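You operate a simulated robot arm through the tools that you are given. There is no shell and no other tool. Be economical: measure what you need, move in short steps, check, and stop when the job is done.

The job below is to be done with a simulated robot arm. You get a single attempt, and the scene is never put back.

Task
Put things in order on the top of the dining table. At the end: the large glass jar stands where the glass pot with a yellow lid stood; the glass pot with a yellow lid stands on top of the small jug; the blue book stands on top of the red tray; the brown pear chunk stands where the large glass jar stood; whatever was shut is shut again. Leave all else as you found it, and nothing knocked over.
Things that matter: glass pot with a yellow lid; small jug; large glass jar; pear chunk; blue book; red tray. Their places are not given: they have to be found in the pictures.

The check looks at the end state, three seconds after you hand in, the way a careful person would. Anything else that was tipped, shoved, dropped, spilled or broken makes it a failure. A push-on lid holds only when it is set on centred and level and pressed home; a screw cap is set on level and turned clockwise until tight.

Robot
A 7-joint arm with a two-finger parallel gripper, fixed in place. Base frame: the origin is at the foot of the arm, x ahead of it, y to its left, z up; the work surface is at about z = 0. Lengths are in mm, angles in degrees, forces in N, time in s.
With the tool pointing down near the work surface it reaches from about 220 to 580 mm from the base axis. Its first joint turns from -66.0 to 66.0 degrees. Payload 2.5 kg.
The TCP is the grasp point between the finger pads, 23 mm short of the fingertips. In the tool frame z runs along the fingers and y along their closing line. Largest opening 94 mm; finger width 38, thickness 10; the body of the gripper, 54 by 96 mm, starts 39 mm behind the TCP.
Orientation is that of the tool frame in the base frame, as [roll, pitch, yaw] about the fixed x, y, z axes, in that order (R = Rz(yaw) Ry(pitch) Rx(roll)). With the fingers straight down and closing along the base's y, the tool's x points along the base's -x, its y along +y and its z along -z.

Tools
- The arm moves only by the tool move_arm. Its argument "targets" is a list of rows, each a list of 7 numbers: the finger opening in mm, from 0 to 94, then the shift along the tool's x, y, z in units of 100 mm (1.0 is 100 mm), then the turn, a rotation vector about the tool's x, y, z in units of 60 degrees (1.0 is 60 degrees). In form: [[hand, tx, ty, tz, ax, ay, az], ...]. A call has 1 to 8 rows; each row is the pose to reach, as a shift and turn from the pose commanded when the call began, along the tool's axes at that moment. A call with a number of a shift or a turn outside -1 to 1 is refused whole. Rows are played at 5 a second. More than 50 mm and 8.6 degrees between two rows, or a gripper value outside its range, and nothing of the call is played. A pose out of reach is approached as far as the arm can. The call stops where the force on the tool passes 40 N (or 10 N more than at its start, if that is more) or the arm is blocked; 0.2 s more then pass. Each finger travels about 108 mm/s and halts on what it meets, pressing with about 35 N; the grip force reading is that of the motor and also rises with nothing between the fingers. The clock runs only during rows and for 0.2 s after the last one: add rows that repeat a pose to give the fingers time. The reply holds the time, the measured pose of the TCP, the force on the tool along the base axes, the opening and the grip force, in the units named above and with some noise.
- Cameras (640 x 400 px; columns grow to the right, rows downward): "scene" is fixed at [105.2, -402.7, 534.8]; the picture's right is [0.90, -0.43, 0.00], its down [-0.28, -0.58, -0.77] and it looks along [0.33, 0.69, -0.64] (base axes); focal length 249 px, centre (320, 200). "wrist" rides on the gripper at [-39, 0, -44] in the tool frame; the picture's right is [0.00, -1.00, 0.00], its down [0.97, 0.00, -0.24] and it looks along [0.24, 0.00, 0.97] (tool axes); focal length 218 px, centre (320, 200).
- capture(camera): a new picture of that camera. The clock stands still meanwhile.
- point_at(camera, pixels): for up to 12 pixels [column, row] of the newest picture of that camera ("zoom" is the newest enlarged one), the place [x, y, z] in the base frame of the surface seen there, good to about 2 mm. The clock stands still meanwhile.
- zoom(camera, box): a new picture of the part [left, top, right, bottom] of that camera's present view, enlarged. The clock stands still meanwhile.
- close_job(): hands the job in; it is judged then, once.

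Go step by step. Measure first, check grasps and placings, and put right what went wrong. The budget is 80 turns and 54 pictures, counting those below and the enlarged ones. Unless the task says otherwise, let go and move clear before handing in, and close with one line.

The tools are called after "Call:" as a command line: name --pt "numbers of a row" for each row, then --argument value for the rest, lists and objects as JSON in quotes. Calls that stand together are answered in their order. move_arm: Moves the arm, as the interface text tells. Its arguments: {"type":"object","properties":{"targets":{"type":"array","items":{"type":"array","items":{"type":"number"}}}},"required":["targets"]} The other tools are called the same way: capture (camera) takes a picture; point_at (camera, pixels) gives the place of the surface under pixels of a picture; zoom (camera, box) takes an enlarged picture of a part of a camera's view; close_job () hands the job in.

At the start:

```text
time: 0.0
position: [359.7, 97.9, 334.0]
orientation: [179.9, 0.0, -180.0]
ft_force: [-0.2, -0.1, 0.2]
width: 94.0
grasp_force: 0.1
```

scene: 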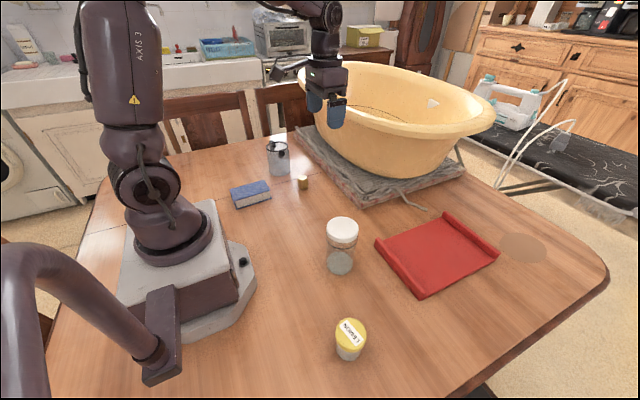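
wrist: 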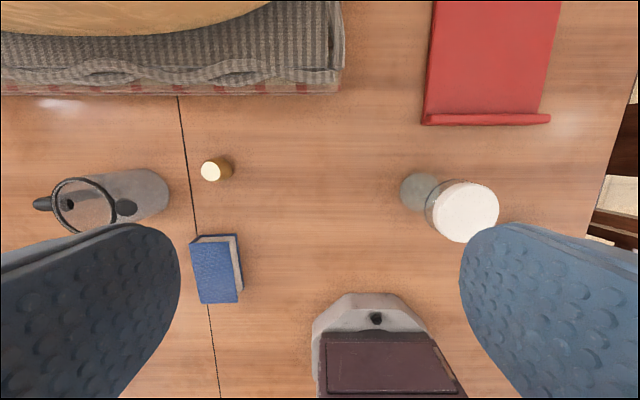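

The scene shows the jug (278,158), book (250,193), pear chunk (303,183), jar (342,245), yellow-lid pot (350,340) and tray (437,255). I will zoom in and measure them.

Call:
zoom --camera "scene" --box '[220, 120, 380, 220]'

Call:
point_at --camera "zoom" --pixels '[[232, 85], [200, 100], [270, 95], [235, 130], [240, 210], [52, 270], [185, 240], [205, 290], [65, 320], [332, 237], [332, 265], [320, 245]]'

Call:
point_at --camera "scene" --pixels '[[342, 222], [328, 232], [357, 232], [340, 268], [342, 250], [350, 325], [335, 332], [366, 332], [349, 355], [378, 242], [445, 218], [497, 253]]'

```text
4.00 times, centred on (300, 170) of scene
```

zoom: 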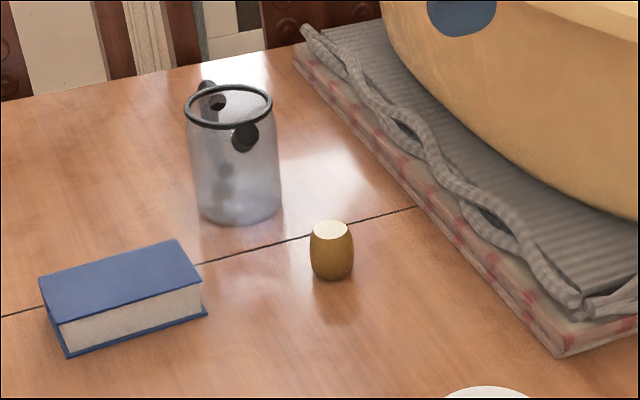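

```text
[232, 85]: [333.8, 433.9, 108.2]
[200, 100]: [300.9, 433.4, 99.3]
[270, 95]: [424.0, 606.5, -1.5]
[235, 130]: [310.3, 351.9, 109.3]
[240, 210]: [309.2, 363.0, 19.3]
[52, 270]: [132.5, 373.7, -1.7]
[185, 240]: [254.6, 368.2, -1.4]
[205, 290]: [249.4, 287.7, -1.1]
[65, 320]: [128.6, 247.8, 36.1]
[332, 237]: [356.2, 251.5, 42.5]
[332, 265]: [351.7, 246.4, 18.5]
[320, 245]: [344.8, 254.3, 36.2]
```

```text
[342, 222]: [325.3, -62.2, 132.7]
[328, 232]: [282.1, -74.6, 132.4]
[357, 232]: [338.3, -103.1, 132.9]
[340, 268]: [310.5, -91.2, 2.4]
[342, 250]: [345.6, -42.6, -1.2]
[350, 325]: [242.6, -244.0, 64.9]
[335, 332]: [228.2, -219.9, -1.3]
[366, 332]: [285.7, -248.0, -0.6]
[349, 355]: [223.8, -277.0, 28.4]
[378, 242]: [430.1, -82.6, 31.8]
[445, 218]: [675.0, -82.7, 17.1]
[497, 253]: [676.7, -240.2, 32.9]
```

Rough positions are in hand. I need close-ups of the jar, the pot and the tray.

Call:
zoom --camera "scene" --box '[300, 300, 400, 370]'

Call:
point_at --camera "zoom" --pixels '[[320, 130], [240, 190], [405, 190], [320, 250], [310, 300], [310, 375], [320, 190], [260, 300], [380, 300], [248, 250], [405, 240]]'

Call:
zoom --camera "scene" --box '[300, 200, 520, 310]'

Call:
point_at --camera "zoom" --pixels '[[122, 55], [122, 110], [80, 80], [165, 80], [122, 80], [400, 160], [330, 200], [480, 120], [470, 210], [240, 140], [345, 270], [560, 160]]'

```text
5.71 times, centred on (350, 335) of scene
```

zoom: 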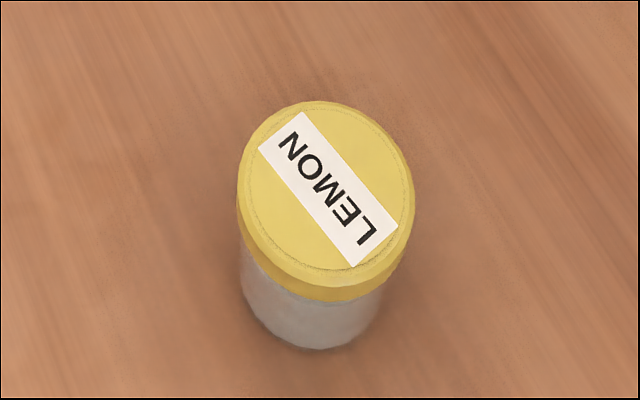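

```text
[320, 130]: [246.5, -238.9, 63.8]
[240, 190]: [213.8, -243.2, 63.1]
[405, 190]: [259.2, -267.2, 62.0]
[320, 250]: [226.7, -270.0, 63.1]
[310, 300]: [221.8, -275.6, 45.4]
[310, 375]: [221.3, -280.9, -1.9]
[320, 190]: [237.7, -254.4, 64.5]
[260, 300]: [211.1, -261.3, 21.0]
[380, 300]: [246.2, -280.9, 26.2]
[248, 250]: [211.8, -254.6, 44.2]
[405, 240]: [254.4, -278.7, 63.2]
```

```text
2.91 times, centred on (410, 255) of scene
```

zoom: 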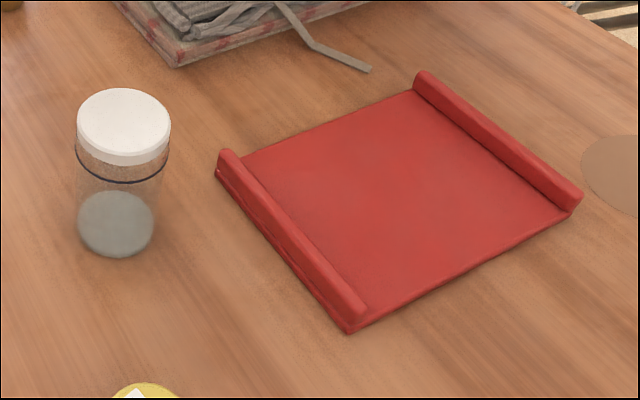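

```text
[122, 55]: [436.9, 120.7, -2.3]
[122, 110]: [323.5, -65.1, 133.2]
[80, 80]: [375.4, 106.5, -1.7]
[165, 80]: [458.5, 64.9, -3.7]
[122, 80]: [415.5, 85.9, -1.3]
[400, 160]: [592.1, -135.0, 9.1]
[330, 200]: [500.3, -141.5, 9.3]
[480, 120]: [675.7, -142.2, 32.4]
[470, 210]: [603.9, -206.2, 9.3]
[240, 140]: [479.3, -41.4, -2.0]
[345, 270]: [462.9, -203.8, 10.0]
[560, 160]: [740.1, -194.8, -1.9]
```

The pot's lid is about 53 mm across, centred at (237,-254), top at z 64. I need to know whether the jug is open or lidded, so I will enlarge it in the wrist view.

Call:
zoom --camera "wrist" --box '[20, 140, 260, 310]'

Call:
point_at --camera "wrist" --pixels '[[85, 205], [67, 203], [85, 190], [85, 222], [105, 205], [85, 180], [85, 231], [126, 207], [40, 203], [54, 205], [116, 200], [150, 190]]'

Call:
point_at --camera "zoom" --pixels '[[507, 77], [485, 80], [545, 90], [450, 260], [578, 255], [485, 430], [580, 415], [515, 340], [595, 330]]'

```text
2.35 times, centred on (140, 225) of wrist
```

zoom: 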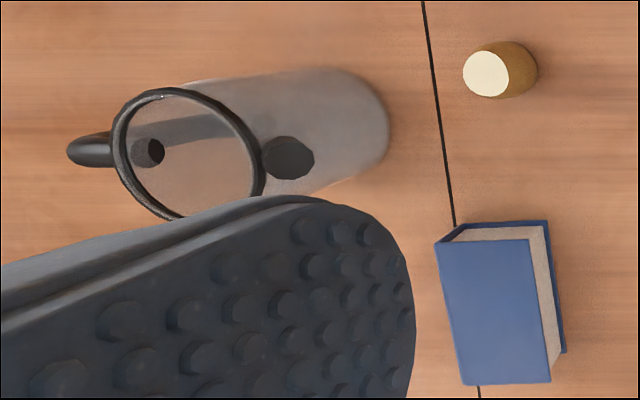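

```text
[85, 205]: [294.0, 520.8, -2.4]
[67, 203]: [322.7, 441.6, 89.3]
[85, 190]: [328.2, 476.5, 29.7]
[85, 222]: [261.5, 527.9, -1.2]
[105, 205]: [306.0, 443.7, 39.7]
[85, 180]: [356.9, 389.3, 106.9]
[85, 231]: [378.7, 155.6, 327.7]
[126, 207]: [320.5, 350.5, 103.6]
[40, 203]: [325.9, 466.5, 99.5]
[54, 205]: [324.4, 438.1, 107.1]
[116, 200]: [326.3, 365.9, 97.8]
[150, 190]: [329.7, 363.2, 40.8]
```

```text
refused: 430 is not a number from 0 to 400
```

The jug's rim centre is about (322,400), top at z 107, and I can see through to the table inside it. I will measure the tub for clearance, then look from directly above the jug.

Call:
point_at --camera "scene" --pixels '[[305, 85], [320, 130], [350, 150], [400, 178], [460, 150], [492, 110], [400, 120], [300, 135], [365, 205], [455, 170], [340, 68], [430, 75]]'

Call:
move_arm --pt "94 0 0.4 0 0 0 0" --pt "94 0 0.8 0 0 0 0" --pt "94 0 1.0 0 0 0 0"

```text
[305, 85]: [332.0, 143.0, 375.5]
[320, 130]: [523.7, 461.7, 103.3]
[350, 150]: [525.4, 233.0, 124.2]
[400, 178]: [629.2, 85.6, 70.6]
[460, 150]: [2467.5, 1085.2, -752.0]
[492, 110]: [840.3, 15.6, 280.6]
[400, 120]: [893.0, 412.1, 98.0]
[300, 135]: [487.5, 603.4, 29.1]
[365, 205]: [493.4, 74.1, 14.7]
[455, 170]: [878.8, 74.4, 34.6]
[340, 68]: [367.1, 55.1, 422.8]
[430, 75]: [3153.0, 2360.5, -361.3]
```

```text
time: 0.8
position: [358.5, 200.7, 333.5]
orientation: [180.0, 0.0, 179.9]
ft_force: [-0.3, -0.8, -0.2]
width: 94.0
grasp_force: 0.0
```

The move worked and the tub stays clear at x above about 450. I will continue to above the jug.

Call:
move_arm --pt "94 0 0.4 0 0 0 0" --pt "94 0 0.8 0 0 0 0" --pt "94 0 1.0 0 0 0 0"

Call:
move_arm --pt "94 0 0.4 0 0 0 0" --pt "94 0 0.8 0 0 0 0" --pt "94 0 1.0 0 0 0 0"

Call:
capture --camera "wrist"

```text
time: 1.6
position: [359.8, 300.3, 333.1]
orientation: [180.0, 0.1, -180.0]
ft_force: [0.4, 0.2, -0.6]
width: 94.1
grasp_force: 0.0
```

```text
time: 2.4
position: [358.4, 400.9, 335.1]
orientation: [180.0, 0.0, 179.8]
ft_force: [0.0, -0.8, 0.1]
width: 94.0
grasp_force: 0.0
```

```text
47 pictures are left
```

wrist: 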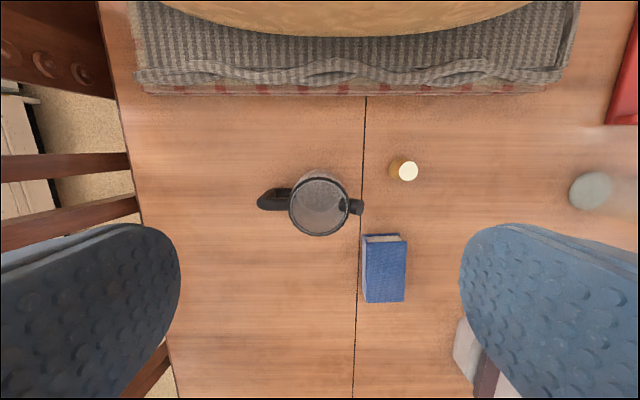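

Call:
zoom --camera "wrist" --box '[240, 150, 440, 275]'

Call:
point_at --camera "wrist" --pixels '[[319, 178], [319, 205], [319, 235], [290, 206], [348, 206], [319, 190], [319, 220], [305, 206], [335, 206], [265, 200], [357, 207], [330, 225]]'

Call:
point_at --camera "zoom" --pixels '[[393, 275], [520, 275], [393, 480], [527, 64]]'

```text
3.20 times, centred on (340, 212) of wrist
```

zoom: 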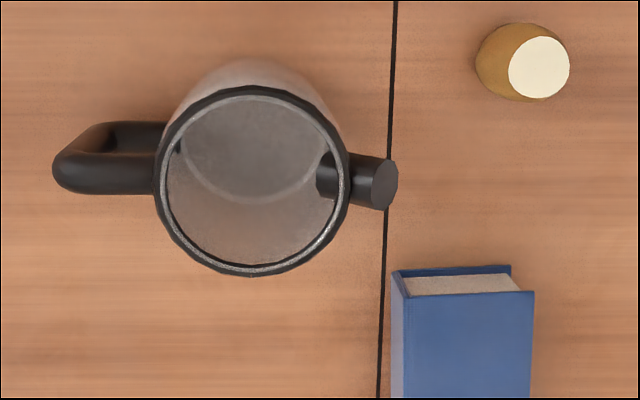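

```text
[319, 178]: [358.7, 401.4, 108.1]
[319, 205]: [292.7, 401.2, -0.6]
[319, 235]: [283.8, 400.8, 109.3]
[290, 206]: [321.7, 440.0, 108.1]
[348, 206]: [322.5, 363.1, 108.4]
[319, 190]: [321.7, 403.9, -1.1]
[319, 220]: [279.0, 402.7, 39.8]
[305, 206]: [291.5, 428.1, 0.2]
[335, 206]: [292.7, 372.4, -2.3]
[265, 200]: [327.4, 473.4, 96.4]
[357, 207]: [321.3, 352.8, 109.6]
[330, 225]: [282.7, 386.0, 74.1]
```

```text
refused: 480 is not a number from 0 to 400
```

The jug looks open: outer diameter about 77, inner about 69, rim centre (321,401,108). The pot is only about 54 wide, so I will probe gently with closed fingers to find out whether the mouth is really open.

Call:
move_arm --pt "60 0.37 0 0 0 0 0" --pt "40 0.37 0 0.4 0 0 0" --pt "20 0.37 0 0.8 0 0 0" --pt "0 0.37 0 1.0 0 0 0"

Call:
move_arm --pt "0 0 0 0.4 0 0 0" --pt "0 0 0 0.8 0 0 0" --pt "0 0 0 0.86 0 0 0" --pt "0 0 0 0.92 0 0 0"

```text
time: 3.4
position: [321.9, 398.8, 233.4]
orientation: [-180.0, 0.0, -180.0]
ft_force: [-1.2, -0.2, 0.2]
width: 0.1
grasp_force: 35.1
```

```text
time: 4.4
position: [321.3, 399.4, 141.4]
orientation: [179.9, -0.1, 179.9]
ft_force: [-0.4, 0.0, -0.3]
width: 0.0
grasp_force: 35.2
```

Fingertips are now about 10 mm above the rim. I will probe down in 3 mm steps.

Call:
move_arm --pt "0 0 0 0.04 0 0 0" --pt "0 0 0 0.07 0 0 0" --pt "0 0 0 0.1 0 0 0" --pt "0 0 0 0.13 0 0 0" --pt "0 0 0 0.16 0 0 0" --pt "0 0 0 0.2 0 0 0" --pt "0 0 0 0.25 0 0 0" --pt "0 0 0 0.3 0 0 0"

```text
time: 5.5
position: [323.6, 398.8, 132.8]
orientation: [179.9, 0.2, 180.0]
ft_force: [0.3, -1.9, 2.2]
width: 0.0
grasp_force: 35.1
stopped in row 5: the force on the tool passed its limit (the readings are from after the stop); the commanded pose is now the measured one
```

Contact at tip height z about 110 means the jug has a solid top, so the pot can stand there. I will back off, check the jug is undisturbed, and measure the book and the pear chunk.

Call:
move_arm --pt "0 0 0 -0.4 0 0 0" --pt "40 0 0 -0.8 0 0 0" --pt "80 0 0 -1.0 0 0 0"

Call:
move_arm --pt "94 0 -0.4 -0.3 0 0 0" --pt "94 0 -0.8 -0.5 0 0 0"

Call:
capture --camera "wrist"

```text
time: 6.3
position: [324.6, 401.6, 234.1]
orientation: [179.8, 0.1, 180.0]
ft_force: [-0.2, 0.5, 0.7]
width: 80.1
grasp_force: 0.0
```

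```text
time: 6.9
position: [323.4, 319.7, 280.2]
orientation: [179.9, 0.1, 179.9]
ft_force: [-0.2, -0.7, -0.1]
width: 94.1
grasp_force: 0.1
```

```text
45 pictures are left
```

wrist: 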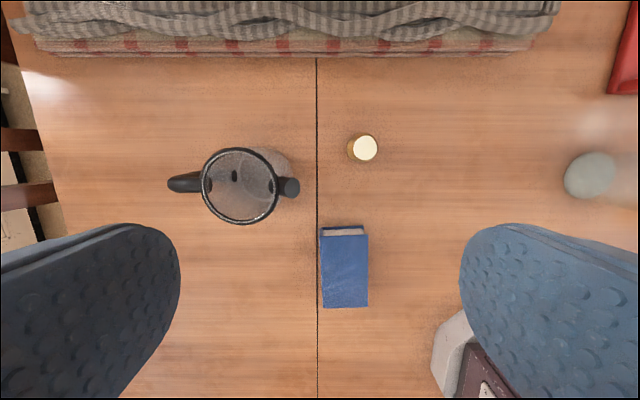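

Call:
point_at --camera "wrist" --pixels '[[324, 240], [364, 238], [364, 304], [325, 304], [345, 270], [345, 232], [364, 147], [353, 147], [376, 147], [364, 137], [364, 159], [239, 221]]'

Call:
zoom --camera "wrist" --box '[280, 110, 440, 320]'

```text
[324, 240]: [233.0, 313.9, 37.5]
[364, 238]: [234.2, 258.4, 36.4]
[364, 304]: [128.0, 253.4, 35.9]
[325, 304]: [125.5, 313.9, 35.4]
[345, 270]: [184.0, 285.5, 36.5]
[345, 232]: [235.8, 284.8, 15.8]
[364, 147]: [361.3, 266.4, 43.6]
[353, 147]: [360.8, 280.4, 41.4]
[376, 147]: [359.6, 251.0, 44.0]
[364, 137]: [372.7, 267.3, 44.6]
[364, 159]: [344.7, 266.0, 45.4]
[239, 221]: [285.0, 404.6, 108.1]
```

```text
1.90 times, centred on (360, 215) of wrist
```

zoom: 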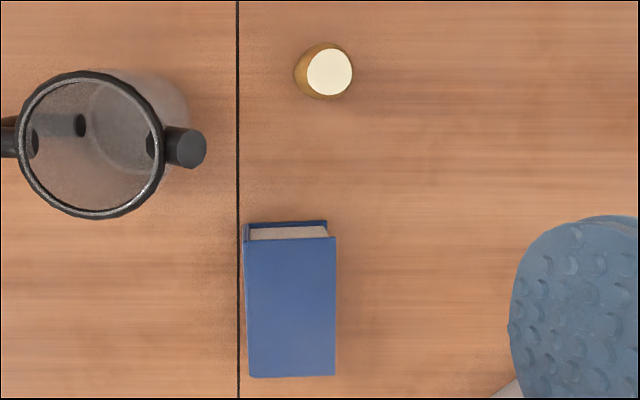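

The book spans x 126–235, y 254–315, top at z 36, centre (180,285), and the jug has not moved. I will move above the book and down.

Call:
move_arm --pt "94 0.4 -0.1 0.2 0 0 0" --pt "94 0.8 -0.3 0.4 0 0 0" --pt "94 1.0 -0.34 0.8 0 0 0" --pt "94 1.0 -0.34 1.0 0 0 0"

Call:
move_arm --pt "94 0.4 0 0.2 0 0 0" --pt "94 0.43 0 0.6 0 0 0" --pt "94 0.43 0 0.9 0 0 0"

Call:
capture --camera "wrist"

```text
time: 7.9
position: [222.2, 286.6, 181.4]
orientation: [179.8, 0.3, -179.9]
ft_force: [-0.1, -0.6, 0.0]
width: 93.8
grasp_force: 0.0
```

```text
time: 8.7
position: [179.5, 288.0, 91.7]
orientation: [179.8, 0.2, 180.0]
ft_force: [0.3, 0.1, -0.8]
width: 94.0
grasp_force: 0.0
```

```text
43 pictures are left
```

wrist: 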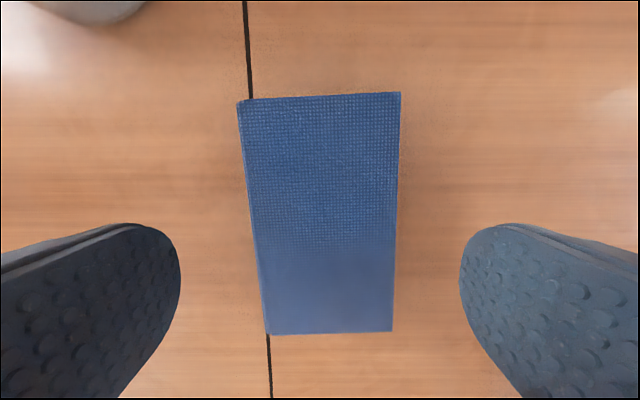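

The book is centred between the fingers. I will go down and close.

Call:
move_arm --pt "94 0 -0.02 0.3 0 0 0" --pt "94 0 -0.02 0.55 0 0 0" --pt "94 0 -0.02 0.65 0 0 0" --pt "74 0 -0.02 0.65 0 0 0" --pt "60 0 -0.02 0.65 0 0 0" --pt "50 0 -0.02 0.65 0 0 0" --pt "50 0 -0.02 0.65 0 0 0"

Call:
move_arm --pt "50 0 0 -0.3 0 0 0" --pt "50 0 0 -0.7 0 0 0" --pt "50 0 0 -1.0 0 0 0"

```text
time: 10.3
position: [180.6, 283.7, 25.8]
orientation: [179.7, 0.2, 180.0]
ft_force: [0.3, 0.4, -0.5]
width: 69.8
grasp_force: 34.7
```

```text
time: 11.1
position: [180.4, 283.2, 128.0]
orientation: [179.8, 0.0, -180.0]
ft_force: [0.3, 1.0, -2.9]
width: 69.8
grasp_force: 34.7
```

The book is held (width 70, about 3 N). I will carry it over the jar at height toward the tray.

Call:
move_arm --pt "50 -0.3 -0.1 -0.3 0 0 0" --pt "50 -0.6 -0.2 -0.6 0 0 0" --pt "50 -0.8 -0.3 -0.8 0 0 0" --pt "50 -1.0 -0.4 -1.0 0 0 0"

Call:
move_arm --pt "50 -0.15 -0.3 -0.1 0 0 0" --pt "50 -0.3 -0.6 -0.2 0 0 0" --pt "50 -0.5 -1.0 -0.4 0 0 0"

Call:
move_arm --pt "50 -0.1 -0.4 0 0 0 0" --pt "50 -0.15 -0.8 0 0 0 0" --pt "50 -0.2 -1.0 0 0 0 0"

Call:
move_arm --pt "50 -0.2 -0.3 0 0 0 0" --pt "50 -0.4 -0.65 0 0 0 0" --pt "50 -0.6 -1.0 0 0 0 0"

Call:
move_arm --pt "50 -0.33 -0.3 0 0 0 0" --pt "50 -0.66 -0.6 0 0 0 0" --pt "50 -1.0 -0.93 0 0 0 0"

Call:
capture --camera "scene"

Call:
capture --camera "wrist"

```text
time: 12.1
position: [280.3, 243.3, 227.8]
orientation: [179.8, 0.1, -179.9]
ft_force: [-0.2, -0.6, -3.5]
width: 69.8
grasp_force: 35.3
```

```text
time: 12.9
position: [327.4, 143.1, 265.8]
orientation: [179.8, 0.0, -179.8]
ft_force: [0.8, 0.4, -2.5]
width: 69.7
grasp_force: 35.0
```

```text
time: 13.7
position: [348.6, 41.6, 267.0]
orientation: [179.8, 0.2, 180.0]
ft_force: [-0.4, 0.3, -3.3]
width: 69.6
grasp_force: 34.9
```

```text
time: 14.5
position: [410.9, -55.2, 266.5]
orientation: [179.8, 0.1, -180.0]
ft_force: [0.1, -1.0, -3.6]
width: 69.9
grasp_force: 34.4
```

```text
time: 15.3
position: [509.4, -149.9, 264.1]
orientation: [179.6, 0.0, 180.0]
ft_force: [-0.5, -0.1, -3.5]
width: 69.8
grasp_force: 35.4
```

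```text
42 pictures are left
```

scene: 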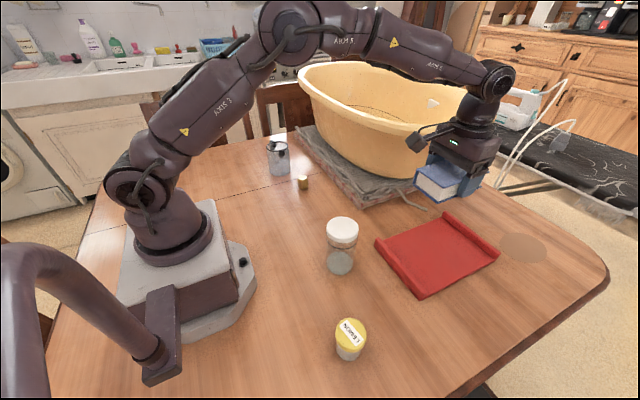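

```text
41 pictures are left
```

wrist: 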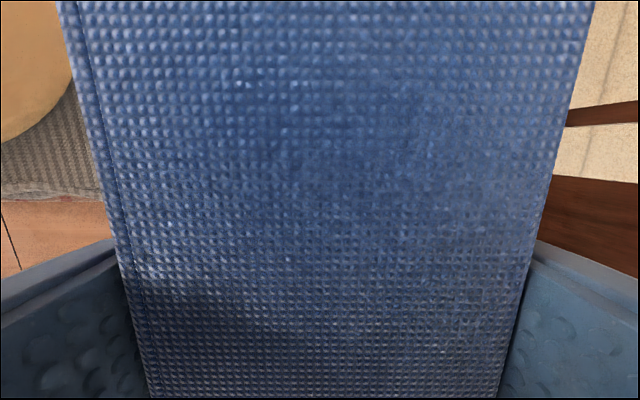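

The book is held level above the tray. I will measure the tray's inner limits.

Call:
point_at --camera "scene" --pixels '[[390, 253], [400, 262], [395, 262], [412, 277], [415, 230], [412, 233], [460, 275], [455, 280], [472, 242], [465, 236], [430, 250], [440, 285]]'

```text
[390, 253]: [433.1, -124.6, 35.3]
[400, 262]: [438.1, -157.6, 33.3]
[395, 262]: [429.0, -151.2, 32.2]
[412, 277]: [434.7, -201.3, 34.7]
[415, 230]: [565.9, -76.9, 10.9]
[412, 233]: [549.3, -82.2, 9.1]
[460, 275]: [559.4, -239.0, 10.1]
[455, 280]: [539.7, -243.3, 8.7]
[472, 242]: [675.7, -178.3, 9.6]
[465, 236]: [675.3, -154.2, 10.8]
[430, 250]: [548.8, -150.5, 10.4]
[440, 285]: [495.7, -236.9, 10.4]
```

The tray's floor is at z 10, with its interior spanning x 447–670 and y -70 to -248. I will lower the book at (530,-157).

Call:
move_arm --pt "50 -0.1 -0.03 0.35 0 0 0" --pt "50 -0.2 -0.07 0.7 0 0 0" --pt "50 -0.2 -0.07 1.0 0 0 0"

Call:
move_arm --pt "50 0 0 0.4 0 0 0" --pt "50 0 0 0.8 0 0 0" --pt "50 0 0 1.0 0 0 0"

```text
time: 16.1
position: [529.1, -155.2, 165.1]
orientation: [179.8, 0.2, 179.9]
ft_force: [0.6, -0.6, -3.8]
width: 70.1
grasp_force: 35.5
```

```text
time: 16.9
position: [530.0, -155.4, 65.0]
orientation: [179.8, 0.2, 180.0]
ft_force: [0.4, 0.0, -3.4]
width: 69.8
grasp_force: 34.4
```

Call:
move_arm --pt "50 0 0 0.15 0 0 0" --pt "50 0 0 0.22 0 0 0" --pt "50 0 0 0.25 0 0 0" --pt "50 0 0 0.27 0 0 0" --pt "50 0 0 0.28 0 0 0"

```text
time: 18.1
position: [530.2, -155.6, 38.9]
orientation: [179.9, 0.2, -179.9]
ft_force: [-0.2, 0.4, -0.7]
width: 70.1
grasp_force: 34.3
```

The load has dropped to near zero, so the book is resting on the tray. I will open and rise.

Call:
move_arm --pt "76 0 0 0 0 0 0" --pt "84 0 0 0 0 0 0" --pt "94 0 0 0 0 0 0" --pt "94 0 0 -0.3 0 0 0" --pt "94 0 0 -0.7 0 0 0" --pt "94 0 0 -1.0 0 0 0"

Call:
move_arm --pt "94 0.3 -0.1 -0.3 0 0 0" --pt "94 0.6 -0.2 -0.7 0 0 0" --pt "94 1.0 -0.3 -1.0 0 0 0"

Call:
move_arm --pt "94 0.3 -0.1 0 0 0 0" --pt "94 0.6 -0.2 0 0 0 0" --pt "94 1.0 -0.3 0 0 0 0"

Call:
capture --camera "wrist"

Call:
capture --camera "scene"

```text
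time: 19.5
position: [529.4, -156.3, 138.5]
orientation: [179.8, 0.1, -180.0]
ft_force: [0.3, -0.4, 0.7]
width: 93.8
grasp_force: 0.0
```

```text
refused: row 2 steps farther than a row can; nothing moved
```

```text
time: 20.3
position: [428.9, -185.9, 139.2]
orientation: [179.8, 0.2, -180.0]
ft_force: [0.4, 0.4, -0.4]
width: 94.0
grasp_force: 0.0
```

```text
40 pictures are left
```

wrist: 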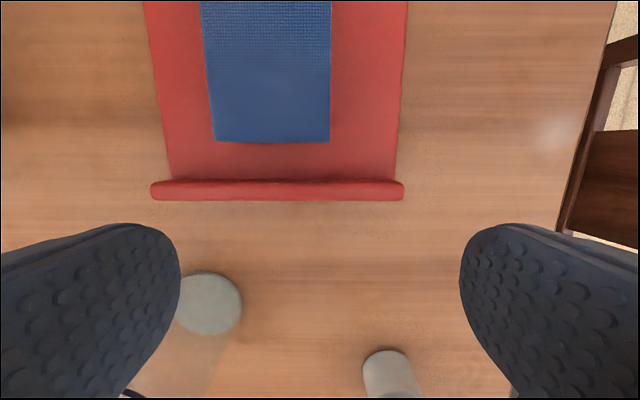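

```text
39 pictures are left
```

scene: 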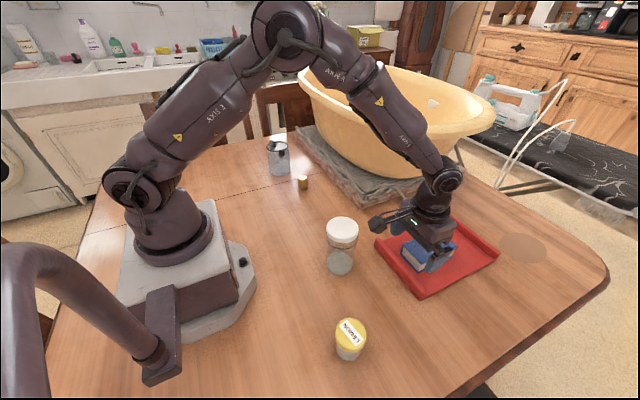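

The book lies flat on the tray. I will rise and move above the pot for a top view.

Call:
move_arm --pt "94 0 -0.1 -0.4 0 0 0" --pt "94 0.2 -0.3 -0.8 0 0 0" --pt "94 0.6 -0.5 -1.0 0 0 0" --pt "94 0.9 -0.68 -1.0 0 0 0"

Call:
move_arm --pt "94 0.4 0 0 0 0 0" --pt "94 0.7 0 0 0 0 0"

Call:
capture --camera "wrist"

```text
time: 21.3
position: [338.8, -252.8, 237.5]
orientation: [179.8, 0.1, -179.9]
ft_force: [0.0, -0.3, -0.3]
width: 94.0
grasp_force: 0.1
```

```text
time: 21.9
position: [270.3, -253.6, 236.4]
orientation: [179.9, 0.1, 180.0]
ft_force: [-0.8, 0.5, 0.6]
width: 93.9
grasp_force: 0.0
```

```text
38 pictures are left
```

wrist: 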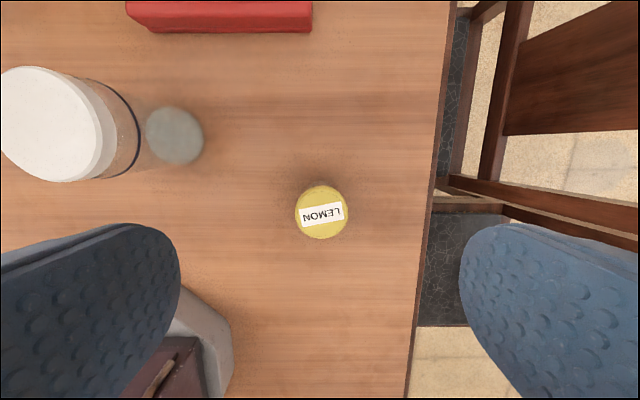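

Call:
point_at --camera "wrist" --pixels '[[321, 187], [321, 236], [297, 212], [345, 212], [321, 212], [52, 125], [52, 70], [52, 178], [2, 125], [99, 125], [175, 135], [200, 135]]'

Call:
zoom --camera "wrist" --box '[0, 50, 220, 190]'

```text
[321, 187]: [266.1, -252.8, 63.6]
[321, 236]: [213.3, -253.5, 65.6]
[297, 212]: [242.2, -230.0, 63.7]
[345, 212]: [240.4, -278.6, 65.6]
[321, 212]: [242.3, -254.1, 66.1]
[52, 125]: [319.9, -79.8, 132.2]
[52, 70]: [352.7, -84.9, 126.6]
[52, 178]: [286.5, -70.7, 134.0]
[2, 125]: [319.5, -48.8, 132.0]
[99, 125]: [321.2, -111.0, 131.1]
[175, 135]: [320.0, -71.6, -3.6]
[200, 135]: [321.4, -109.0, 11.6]
```

```text
2.86 times, centred on (110, 120) of wrist
```

zoom: 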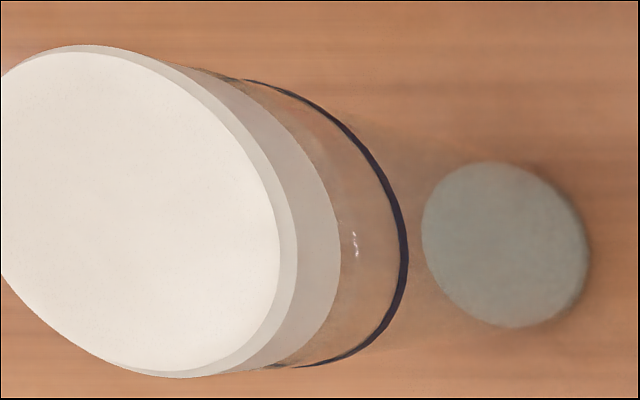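

The pot is centred at (240,-254), 53 wide, and the jar at (319,-80), about 66 wide, top at z 133. I will descend on the pot, gripping it at the lid band.

Call:
move_arm --pt "94 0.3 0 0.3 0 0 0" --pt "94 0.3 0 0.7 0 0 0" --pt "94 0.3 0 1.0 0 0 0"

Call:
capture --camera "wrist"

```text
time: 22.7
position: [241.1, -253.8, 137.0]
orientation: [179.8, 0.2, -179.9]
ft_force: [0.7, 0.3, -0.3]
width: 94.0
grasp_force: 0.0
```

```text
36 pictures are left
```

wrist: 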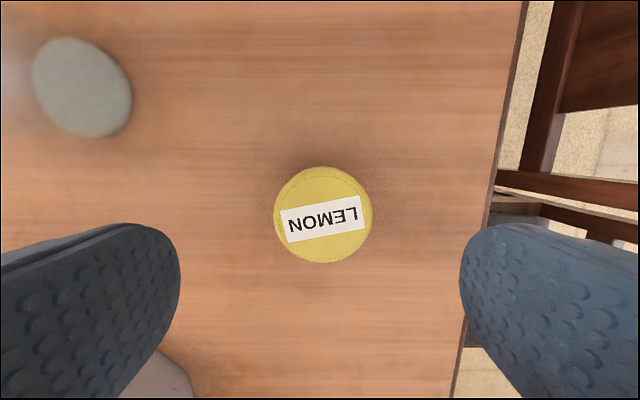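

The pot is centred between the fingers. I will go down to z 48 and close gently.

Call:
move_arm --pt "94 0 -0.01 0.4 0 0 0" --pt "94 0 -0.01 0.8 0 0 0" --pt "94 0 -0.01 0.89 0 0 0" --pt "76 0 -0.01 0.89 0 0 0" --pt "62 0 -0.01 0.89 0 0 0" --pt "50 0 -0.01 0.89 0 0 0" --pt "45 0 -0.01 0.89 0 0 0" --pt "45 0 -0.01 0.89 0 0 0"

Call:
move_arm --pt "45 0 0 -0.05 0 0 0" --pt "45 0 0 -0.15 0 0 0" --pt "45 0 0 -0.3 0 0 0"

Call:
zoom --camera "scene" --box '[280, 270, 440, 370]'

```text
time: 24.5
position: [239.8, -254.6, 49.0]
orientation: [179.8, 0.1, 180.0]
ft_force: [0.2, -0.4, -0.7]
width: 54.7
grasp_force: 35.3
```

```text
time: 25.3
position: [240.4, -255.5, 78.2]
orientation: [179.8, 0.1, -180.0]
ft_force: [-0.1, -1.1, -1.6]
width: 54.8
grasp_force: 34.5
```

```text
4.00 times, centred on (360, 320) of scene
```

zoom: 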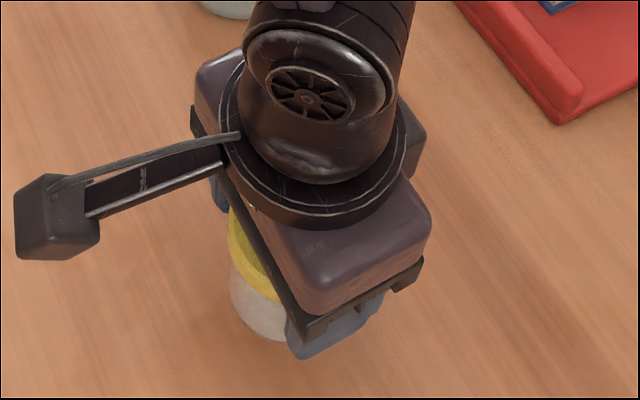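

The pot came up whole, lid and body together. I will carry it high over to the jug.

Call:
move_arm --pt "45 0 0 -0.35 0 0 0" --pt "45 0 0 -0.7 0 0 0" --pt "45 0 0 -1.0 0 0 0"

Call:
move_arm --pt "45 -0.1 0.1 -0.35 0 0 0" --pt "45 -0.3 0.2 -0.7 0 0 0" --pt "45 -0.5 0.4 -1.0 0 0 0"

Call:
move_arm --pt "45 -0.2 0.33 0 0 0 0" --pt "45 -0.4 0.66 0 0 0 0" --pt "45 -0.5 1.0 0 0 0 0"

Call:
move_arm --pt "45 -0.03 0.33 0 0 0 0" --pt "45 -0.06 0.66 0 0 0 0" --pt "45 -0.1 1.0 0 0 0 0"

Call:
move_arm --pt "45 0 0.33 0 0 0 0" --pt "45 0 0.66 0 0 0 0" --pt "45 0 1.0 0 0 0 0"

Call:
move_arm --pt "45 0.03 0.33 0 0 0 0" --pt "45 0.06 0.66 0 0 0 0" --pt "45 0.1 1.0 0 0 0 0"

Call:
move_arm --pt "45 0.03 0.33 0 0 0 0" --pt "45 0.06 0.66 0 0 0 0" --pt "45 0.1 1.0 0 0 0 0"

Call:
move_arm --pt "45 0.03 0.33 0 0 0 0" --pt "45 0.06 0.66 0 0 0 0" --pt "45 0.08 1.0 0 0 0 0"

Call:
capture --camera "scene"

```text
time: 26.1
position: [240.0, -255.0, 177.5]
orientation: [179.8, 0.1, 180.0]
ft_force: [0.2, 0.6, -1.8]
width: 55.0
grasp_force: 35.1
```

```text
time: 26.9
position: [287.3, -212.7, 279.2]
orientation: [179.9, 0.2, 179.9]
ft_force: [0.5, 0.6, -2.8]
width: 54.7
grasp_force: 35.2
```

```text
time: 27.7
position: [337.9, -113.4, 279.2]
orientation: [179.8, 0.1, 180.0]
ft_force: [-0.2, -0.7, -3.2]
width: 54.5
grasp_force: 34.8
```

```text
time: 28.5
position: [349.7, -14.5, 279.7]
orientation: [179.8, 0.1, 179.8]
ft_force: [-0.3, -0.7, -1.8]
width: 54.6
grasp_force: 35.0
```

```text
time: 29.3
position: [349.5, 84.4, 279.8]
orientation: [179.9, 0.2, 179.9]
ft_force: [-0.6, 0.2, -1.1]
width: 54.8
grasp_force: 35.0
```

```text
time: 30.1
position: [338.1, 185.2, 278.2]
orientation: [179.8, 0.1, 179.8]
ft_force: [0.6, -0.4, -2.3]
width: 54.8
grasp_force: 35.1
```

```text
time: 30.9
position: [331.0, 285.3, 279.0]
orientation: [179.9, 0.1, -180.0]
ft_force: [-0.4, -0.6, -1.8]
width: 54.7
grasp_force: 35.3
```

```text
time: 31.7
position: [321.9, 386.9, 280.1]
orientation: [179.9, 0.1, 180.0]
ft_force: [-0.3, -0.3, -1.6]
width: 54.6
grasp_force: 34.7
```

```text
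34 pictures are left
```

scene: 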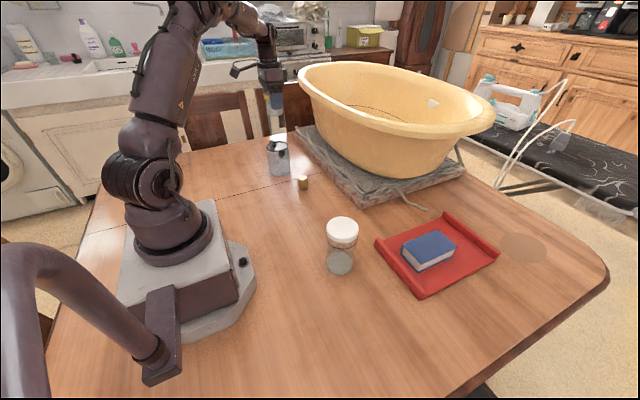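

The pot is held above the jug. I will align to (321.5,401.5) and lower to just above contact.

Call:
move_arm --pt "45 0 0.15 0.3 0 0 0" --pt "45 0 0.15 0.7 0 0 0" --pt "45 0 0.15 1.0 0 0 0"

Call:
zoom --camera "scene" --box '[220, 80, 340, 190]'

```text
time: 32.5
position: [321.5, 399.5, 180.0]
orientation: [179.8, 0.2, -179.9]
ft_force: [0.3, -0.1, -2.3]
width: 54.3
grasp_force: 34.7
```

```text
3.64 times, centred on (280, 135) of scene
```

zoom: 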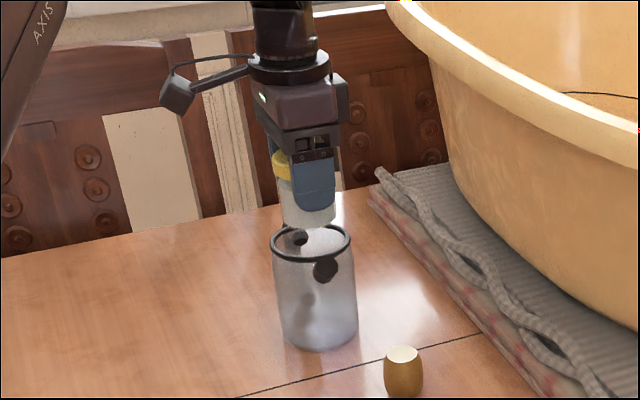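

The pot's bottom is about 20 mm above the jug and centred. I will lower in small steps.

Call:
move_arm --pt "45 0 0.01 0.08 0 0 0" --pt "45 0 0.01 0.13 0 0 0" --pt "45 0 0.01 0.16 0 0 0" --pt "45 0 0.01 0.18 0 0 0"

Call:
move_arm --pt "45 0 0 0.01 0 0 0" --pt "45 0 0 0.02 0 0 0" --pt "45 0 0 0.02 0 0 0"

```text
time: 33.5
position: [321.1, 399.9, 163.1]
orientation: [179.8, 0.1, 180.0]
ft_force: [0.3, -0.6, -2.3]
width: 54.7
grasp_force: 34.9
```

```text
time: 34.3
position: [321.5, 399.8, 161.4]
orientation: [179.8, 0.1, 180.0]
ft_force: [-0.7, 0.4, -1.6]
width: 54.8
grasp_force: 34.7
```

Call:
move_arm --pt "45 0 0 0.01 0 0 0" --pt "45 0 0 0.02 0 0 0" --pt "45 0 0 0.02 0 0 0"

Call:
move_arm --pt "45 0 0 0.01 0 0 0" --pt "45 0 0 0.01 0 0 0"

```text
time: 35.1
position: [321.2, 398.7, 158.2]
orientation: [179.7, 0.0, -179.9]
ft_force: [0.0, 0.3, -3.0]
width: 54.9
grasp_force: 35.0
```

```text
time: 35.7
position: [320.7, 399.2, 158.3]
orientation: [179.8, 0.2, 180.0]
ft_force: [-1.7, -2.5, 6.7]
width: 54.7
grasp_force: 34.9
```

Upward force of 6.7 N at z 158 means the pot is resting on the jug's top. I will release and rise.

Call:
move_arm --pt "58 0 0 -0.01 0 0 0" --pt "70 0 0 -0.01 0 0 0" --pt "90 0 0 -0.01 0 0 0" --pt "94 0 0 -0.01 0 0 0" --pt "94 0 0 -0.2 0 0 0" --pt "94 0 0 -0.6 0 0 0" --pt "94 0 0 -1.0 0 0 0"

Call:
zoom --camera "scene" --box '[220, 80, 340, 190]'

Call:
capture --camera "wrist"

```text
time: 37.3
position: [322.7, 400.3, 256.5]
orientation: [179.7, 0.1, -179.9]
ft_force: [0.5, -1.2, 0.3]
width: 93.9
grasp_force: 0.1
```

```text
3.64 times, centred on (280, 135) of scene
```

zoom: 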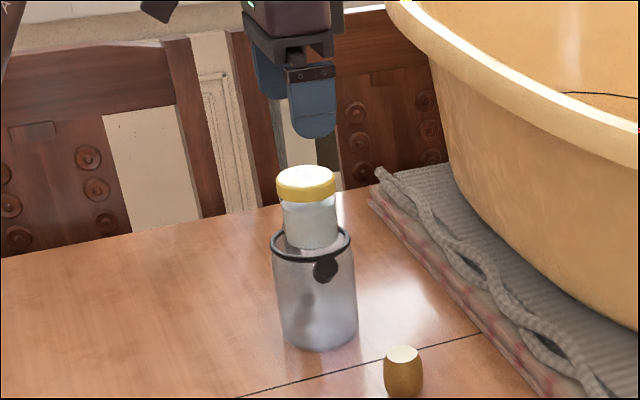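

```text
31 pictures are left
```

wrist: 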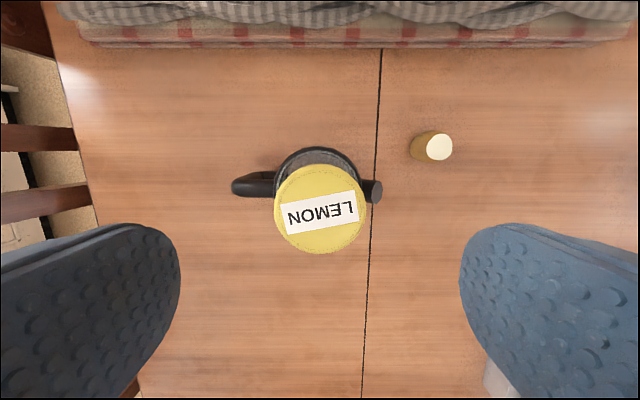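

The pot stands upright and centred on the jug, lid on. I will now travel to the jar.

Call:
move_arm --pt "94 0 -0.33 -0.1 0 0 0" --pt "94 0 -0.66 -0.2 0 0 0" --pt "94 0 -1.0 -0.3 0 0 0"

Call:
move_arm --pt "94 -0.1 -0.4 0 0 0 0" --pt "94 -0.2 -0.8 0 0 0 0" --pt "94 -0.2 -1.0 0 0 0 0"

Call:
move_arm --pt "94 0 -0.4 0 0 0 0" --pt "94 0 -0.8 0 0 0 0" --pt "94 0 -1.0 0 0 0 0"

Call:
move_arm --pt "94 0 -0.4 0 0 0 0" --pt "94 0 -0.8 0 0 0 0" --pt "94 0 -1.0 0 0 0 0"

Call:
move_arm --pt "94 0 -0.4 0 0 0 0" --pt "94 0 -0.8 0 0 0 0"

Call:
capture --camera "wrist"

```text
time: 38.1
position: [322.0, 299.0, 284.4]
orientation: [179.7, 0.2, 179.9]
ft_force: [0.9, 0.1, 0.2]
width: 94.1
grasp_force: 0.1
```

```text
time: 38.9
position: [339.8, 199.7, 287.2]
orientation: [179.8, 0.1, -180.0]
ft_force: [-0.5, 0.0, 0.9]
width: 93.7
grasp_force: 0.0
```

```text
time: 39.7
position: [340.9, 99.9, 286.5]
orientation: [179.8, 0.3, 179.9]
ft_force: [0.6, -0.1, 0.3]
width: 94.0
grasp_force: 0.0
```

```text
time: 40.5
position: [340.5, -0.9, 287.6]
orientation: [179.8, 0.1, -179.9]
ft_force: [0.7, -0.3, 0.3]
width: 94.2
grasp_force: 0.1
```

```text
time: 41.1
position: [339.5, -80.8, 285.7]
orientation: [179.8, 0.2, 180.0]
ft_force: [0.6, 0.3, -0.8]
width: 93.9
grasp_force: 0.1
```

```text
30 pictures are left
```

wrist: 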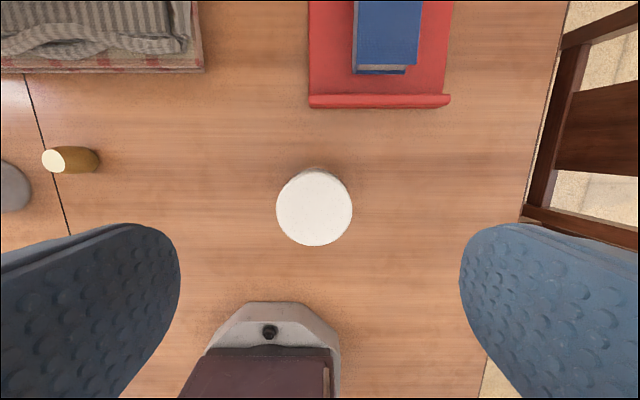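

Call:
point_at --camera "wrist" --pixels '[[314, 172], [314, 243], [278, 208], [350, 208], [314, 208], [288, 183], [340, 183], [288, 234], [340, 234]]'

Call:
zoom --camera "scene" --box '[300, 205, 390, 285]'

Call:
point_at --camera "zoom" --pixels '[[200, 190], [280, 230], [280, 270], [280, 310], [220, 270], [350, 270], [215, 220], [280, 345]]'

```text
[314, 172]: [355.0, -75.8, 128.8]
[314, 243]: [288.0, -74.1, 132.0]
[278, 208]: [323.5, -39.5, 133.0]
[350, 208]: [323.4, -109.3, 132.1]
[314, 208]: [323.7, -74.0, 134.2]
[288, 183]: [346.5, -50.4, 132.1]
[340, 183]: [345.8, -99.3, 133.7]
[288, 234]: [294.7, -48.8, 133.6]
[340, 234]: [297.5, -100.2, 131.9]
```

```text
5.00 times, centred on (345, 245) of scene
```

zoom: 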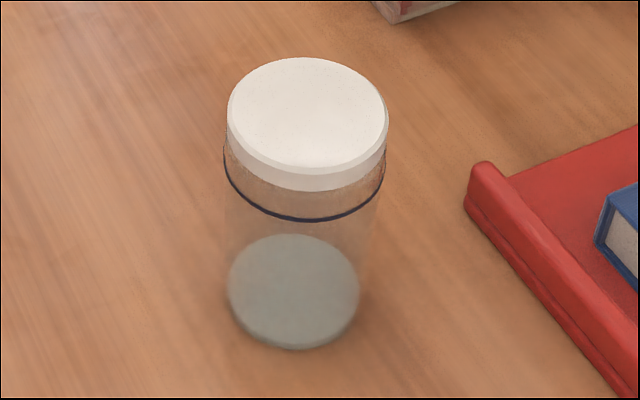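

```text
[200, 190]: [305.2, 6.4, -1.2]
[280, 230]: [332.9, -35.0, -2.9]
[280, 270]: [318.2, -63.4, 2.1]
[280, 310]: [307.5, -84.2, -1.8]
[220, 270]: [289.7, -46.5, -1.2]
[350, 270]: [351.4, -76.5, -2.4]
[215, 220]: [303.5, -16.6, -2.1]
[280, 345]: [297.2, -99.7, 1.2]
```

The jar's lid is centred at (321.5,-74.5), 70 across, top at z 133. I will descend to TCP z 100, leaving clearance under the palm, and grip.

Call:
move_arm --pt "94 0.18 0.06 0.3 0 0 0" --pt "94 0.18 0.06 0.7 0 0 0" --pt "94 0.18 0.06 0.95 0 0 0"

Call:
capture --camera "wrist"

```text
time: 41.9
position: [322.8, -74.9, 190.1]
orientation: [179.8, 0.1, -180.0]
ft_force: [-0.6, -0.3, -0.2]
width: 94.1
grasp_force: 0.1
```

```text
28 pictures are left
```

wrist: 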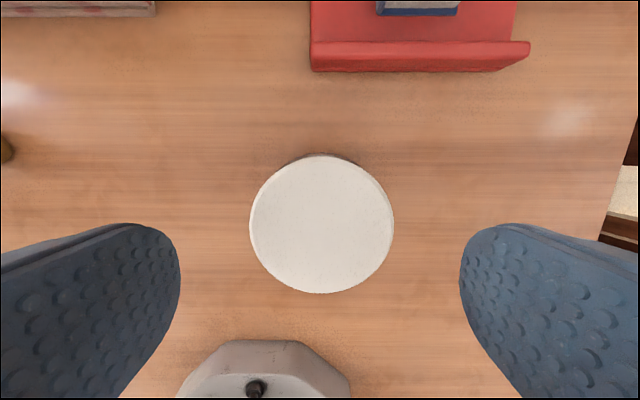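

Well centred. I will descend, close and lift a little.

Call:
move_arm --pt "94 0 0 0.4 0 0 0" --pt "94 0 0 0.8 0 0 0" --pt "94 0 0 0.9 0 0 0" --pt "80 0 0 0.9 0 0 0" --pt "70 0 0 0.9 0 0 0" --pt "60 0 0 0.9 0 0 0" --pt "60 0 0 0.9 0 0 0"

Call:
move_arm --pt "60 0 0 -0.05 0 0 0" --pt "60 0 0 -0.15 0 0 0" --pt "60 0 0 -0.3 0 0 0"

Call:
zoom --camera "scene" --box '[260, 160, 420, 290]'

```text
time: 43.5
position: [322.4, -75.6, 100.6]
orientation: [179.9, 0.1, -180.0]
ft_force: [0.1, -0.1, -0.2]
width: 76.3
grasp_force: 35.0
```

```text
time: 44.3
position: [323.0, -74.0, 129.7]
orientation: [179.8, 0.1, -179.9]
ft_force: [0.0, 0.6, -2.3]
width: 76.0
grasp_force: 35.3
```

```text
3.08 times, centred on (340, 225) of scene
```

zoom: 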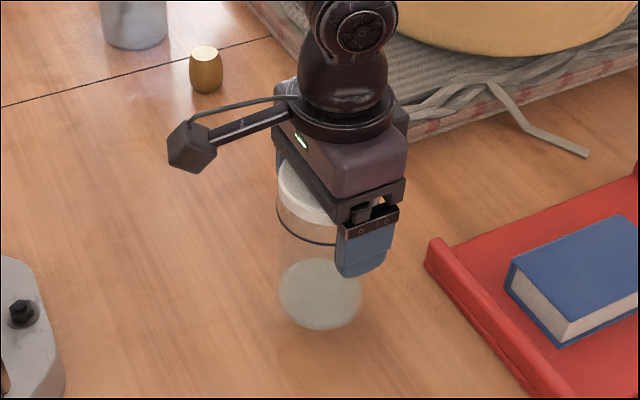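

The whole jar lifted, lid and body, about 2.3 N. I will carry it to the pot's old place (240,-254), moving sideways first to stay clear of the base.

Call:
move_arm --pt "60 0 -0.3 -0.2 0 0 0" --pt "60 0 -0.65 -0.2 0 0 0" --pt "60 0.05 -1.0 -0.2 0 0 0"

Call:
move_arm --pt "60 0.25 -0.25 0 0 0 0" --pt "60 0.5 -0.5 0 0 0 0" --pt "60 0.77 -0.79 0 0 0 0" --pt "60 0.77 -0.79 0.1 0 0 0"

```text
time: 45.1
position: [317.9, -174.8, 150.4]
orientation: [179.9, 0.1, -180.0]
ft_force: [0.5, -0.5, -3.7]
width: 76.0
grasp_force: 35.6
```

```text
time: 46.1
position: [240.1, -252.9, 139.5]
orientation: [179.8, 0.1, 179.9]
ft_force: [0.6, 0.4, -2.8]
width: 75.9
grasp_force: 35.1
```

Over the target. I will lower to the table.

Call:
move_arm --pt "60 0 -0.01 0.2 0 0 0" --pt "60 0 -0.01 0.32 0 0 0" --pt "60 0 -0.01 0.36 0 0 0" --pt "60 0 -0.01 0.38 0 0 0"

Call:
move_arm --pt "60 0 0 0.01 0 0 0" --pt "60 0 0 0.01 0 0 0"

```text
time: 47.1
position: [241.6, -253.6, 102.9]
orientation: [179.8, 0.0, -180.0]
ft_force: [-0.1, 0.0, -2.8]
width: 76.2
grasp_force: 35.4
```

```text
time: 47.7
position: [241.7, -253.6, 101.3]
orientation: [179.8, 0.2, 180.0]
ft_force: [0.0, 0.5, -3.9]
width: 76.1
grasp_force: 35.3
```

Call:
move_arm --pt "60 0 0 0.01 0 0 0" --pt "60 0 0 0.01 0 0 0"

Call:
move_arm --pt "60 0 0 0.005 0 0 0" --pt "60 0 0 0.005 0 0 0"

```text
time: 48.3
position: [240.6, -254.1, 100.7]
orientation: [179.9, 0.2, -180.0]
ft_force: [-2.2, 2.6, 5.4]
width: 75.9
grasp_force: 34.8
```

```text
time: 48.9
position: [241.5, -254.3, 100.4]
orientation: [179.8, 0.2, -179.9]
ft_force: [-3.9, 3.9, 18.3]
width: 76.0
grasp_force: 35.3
```

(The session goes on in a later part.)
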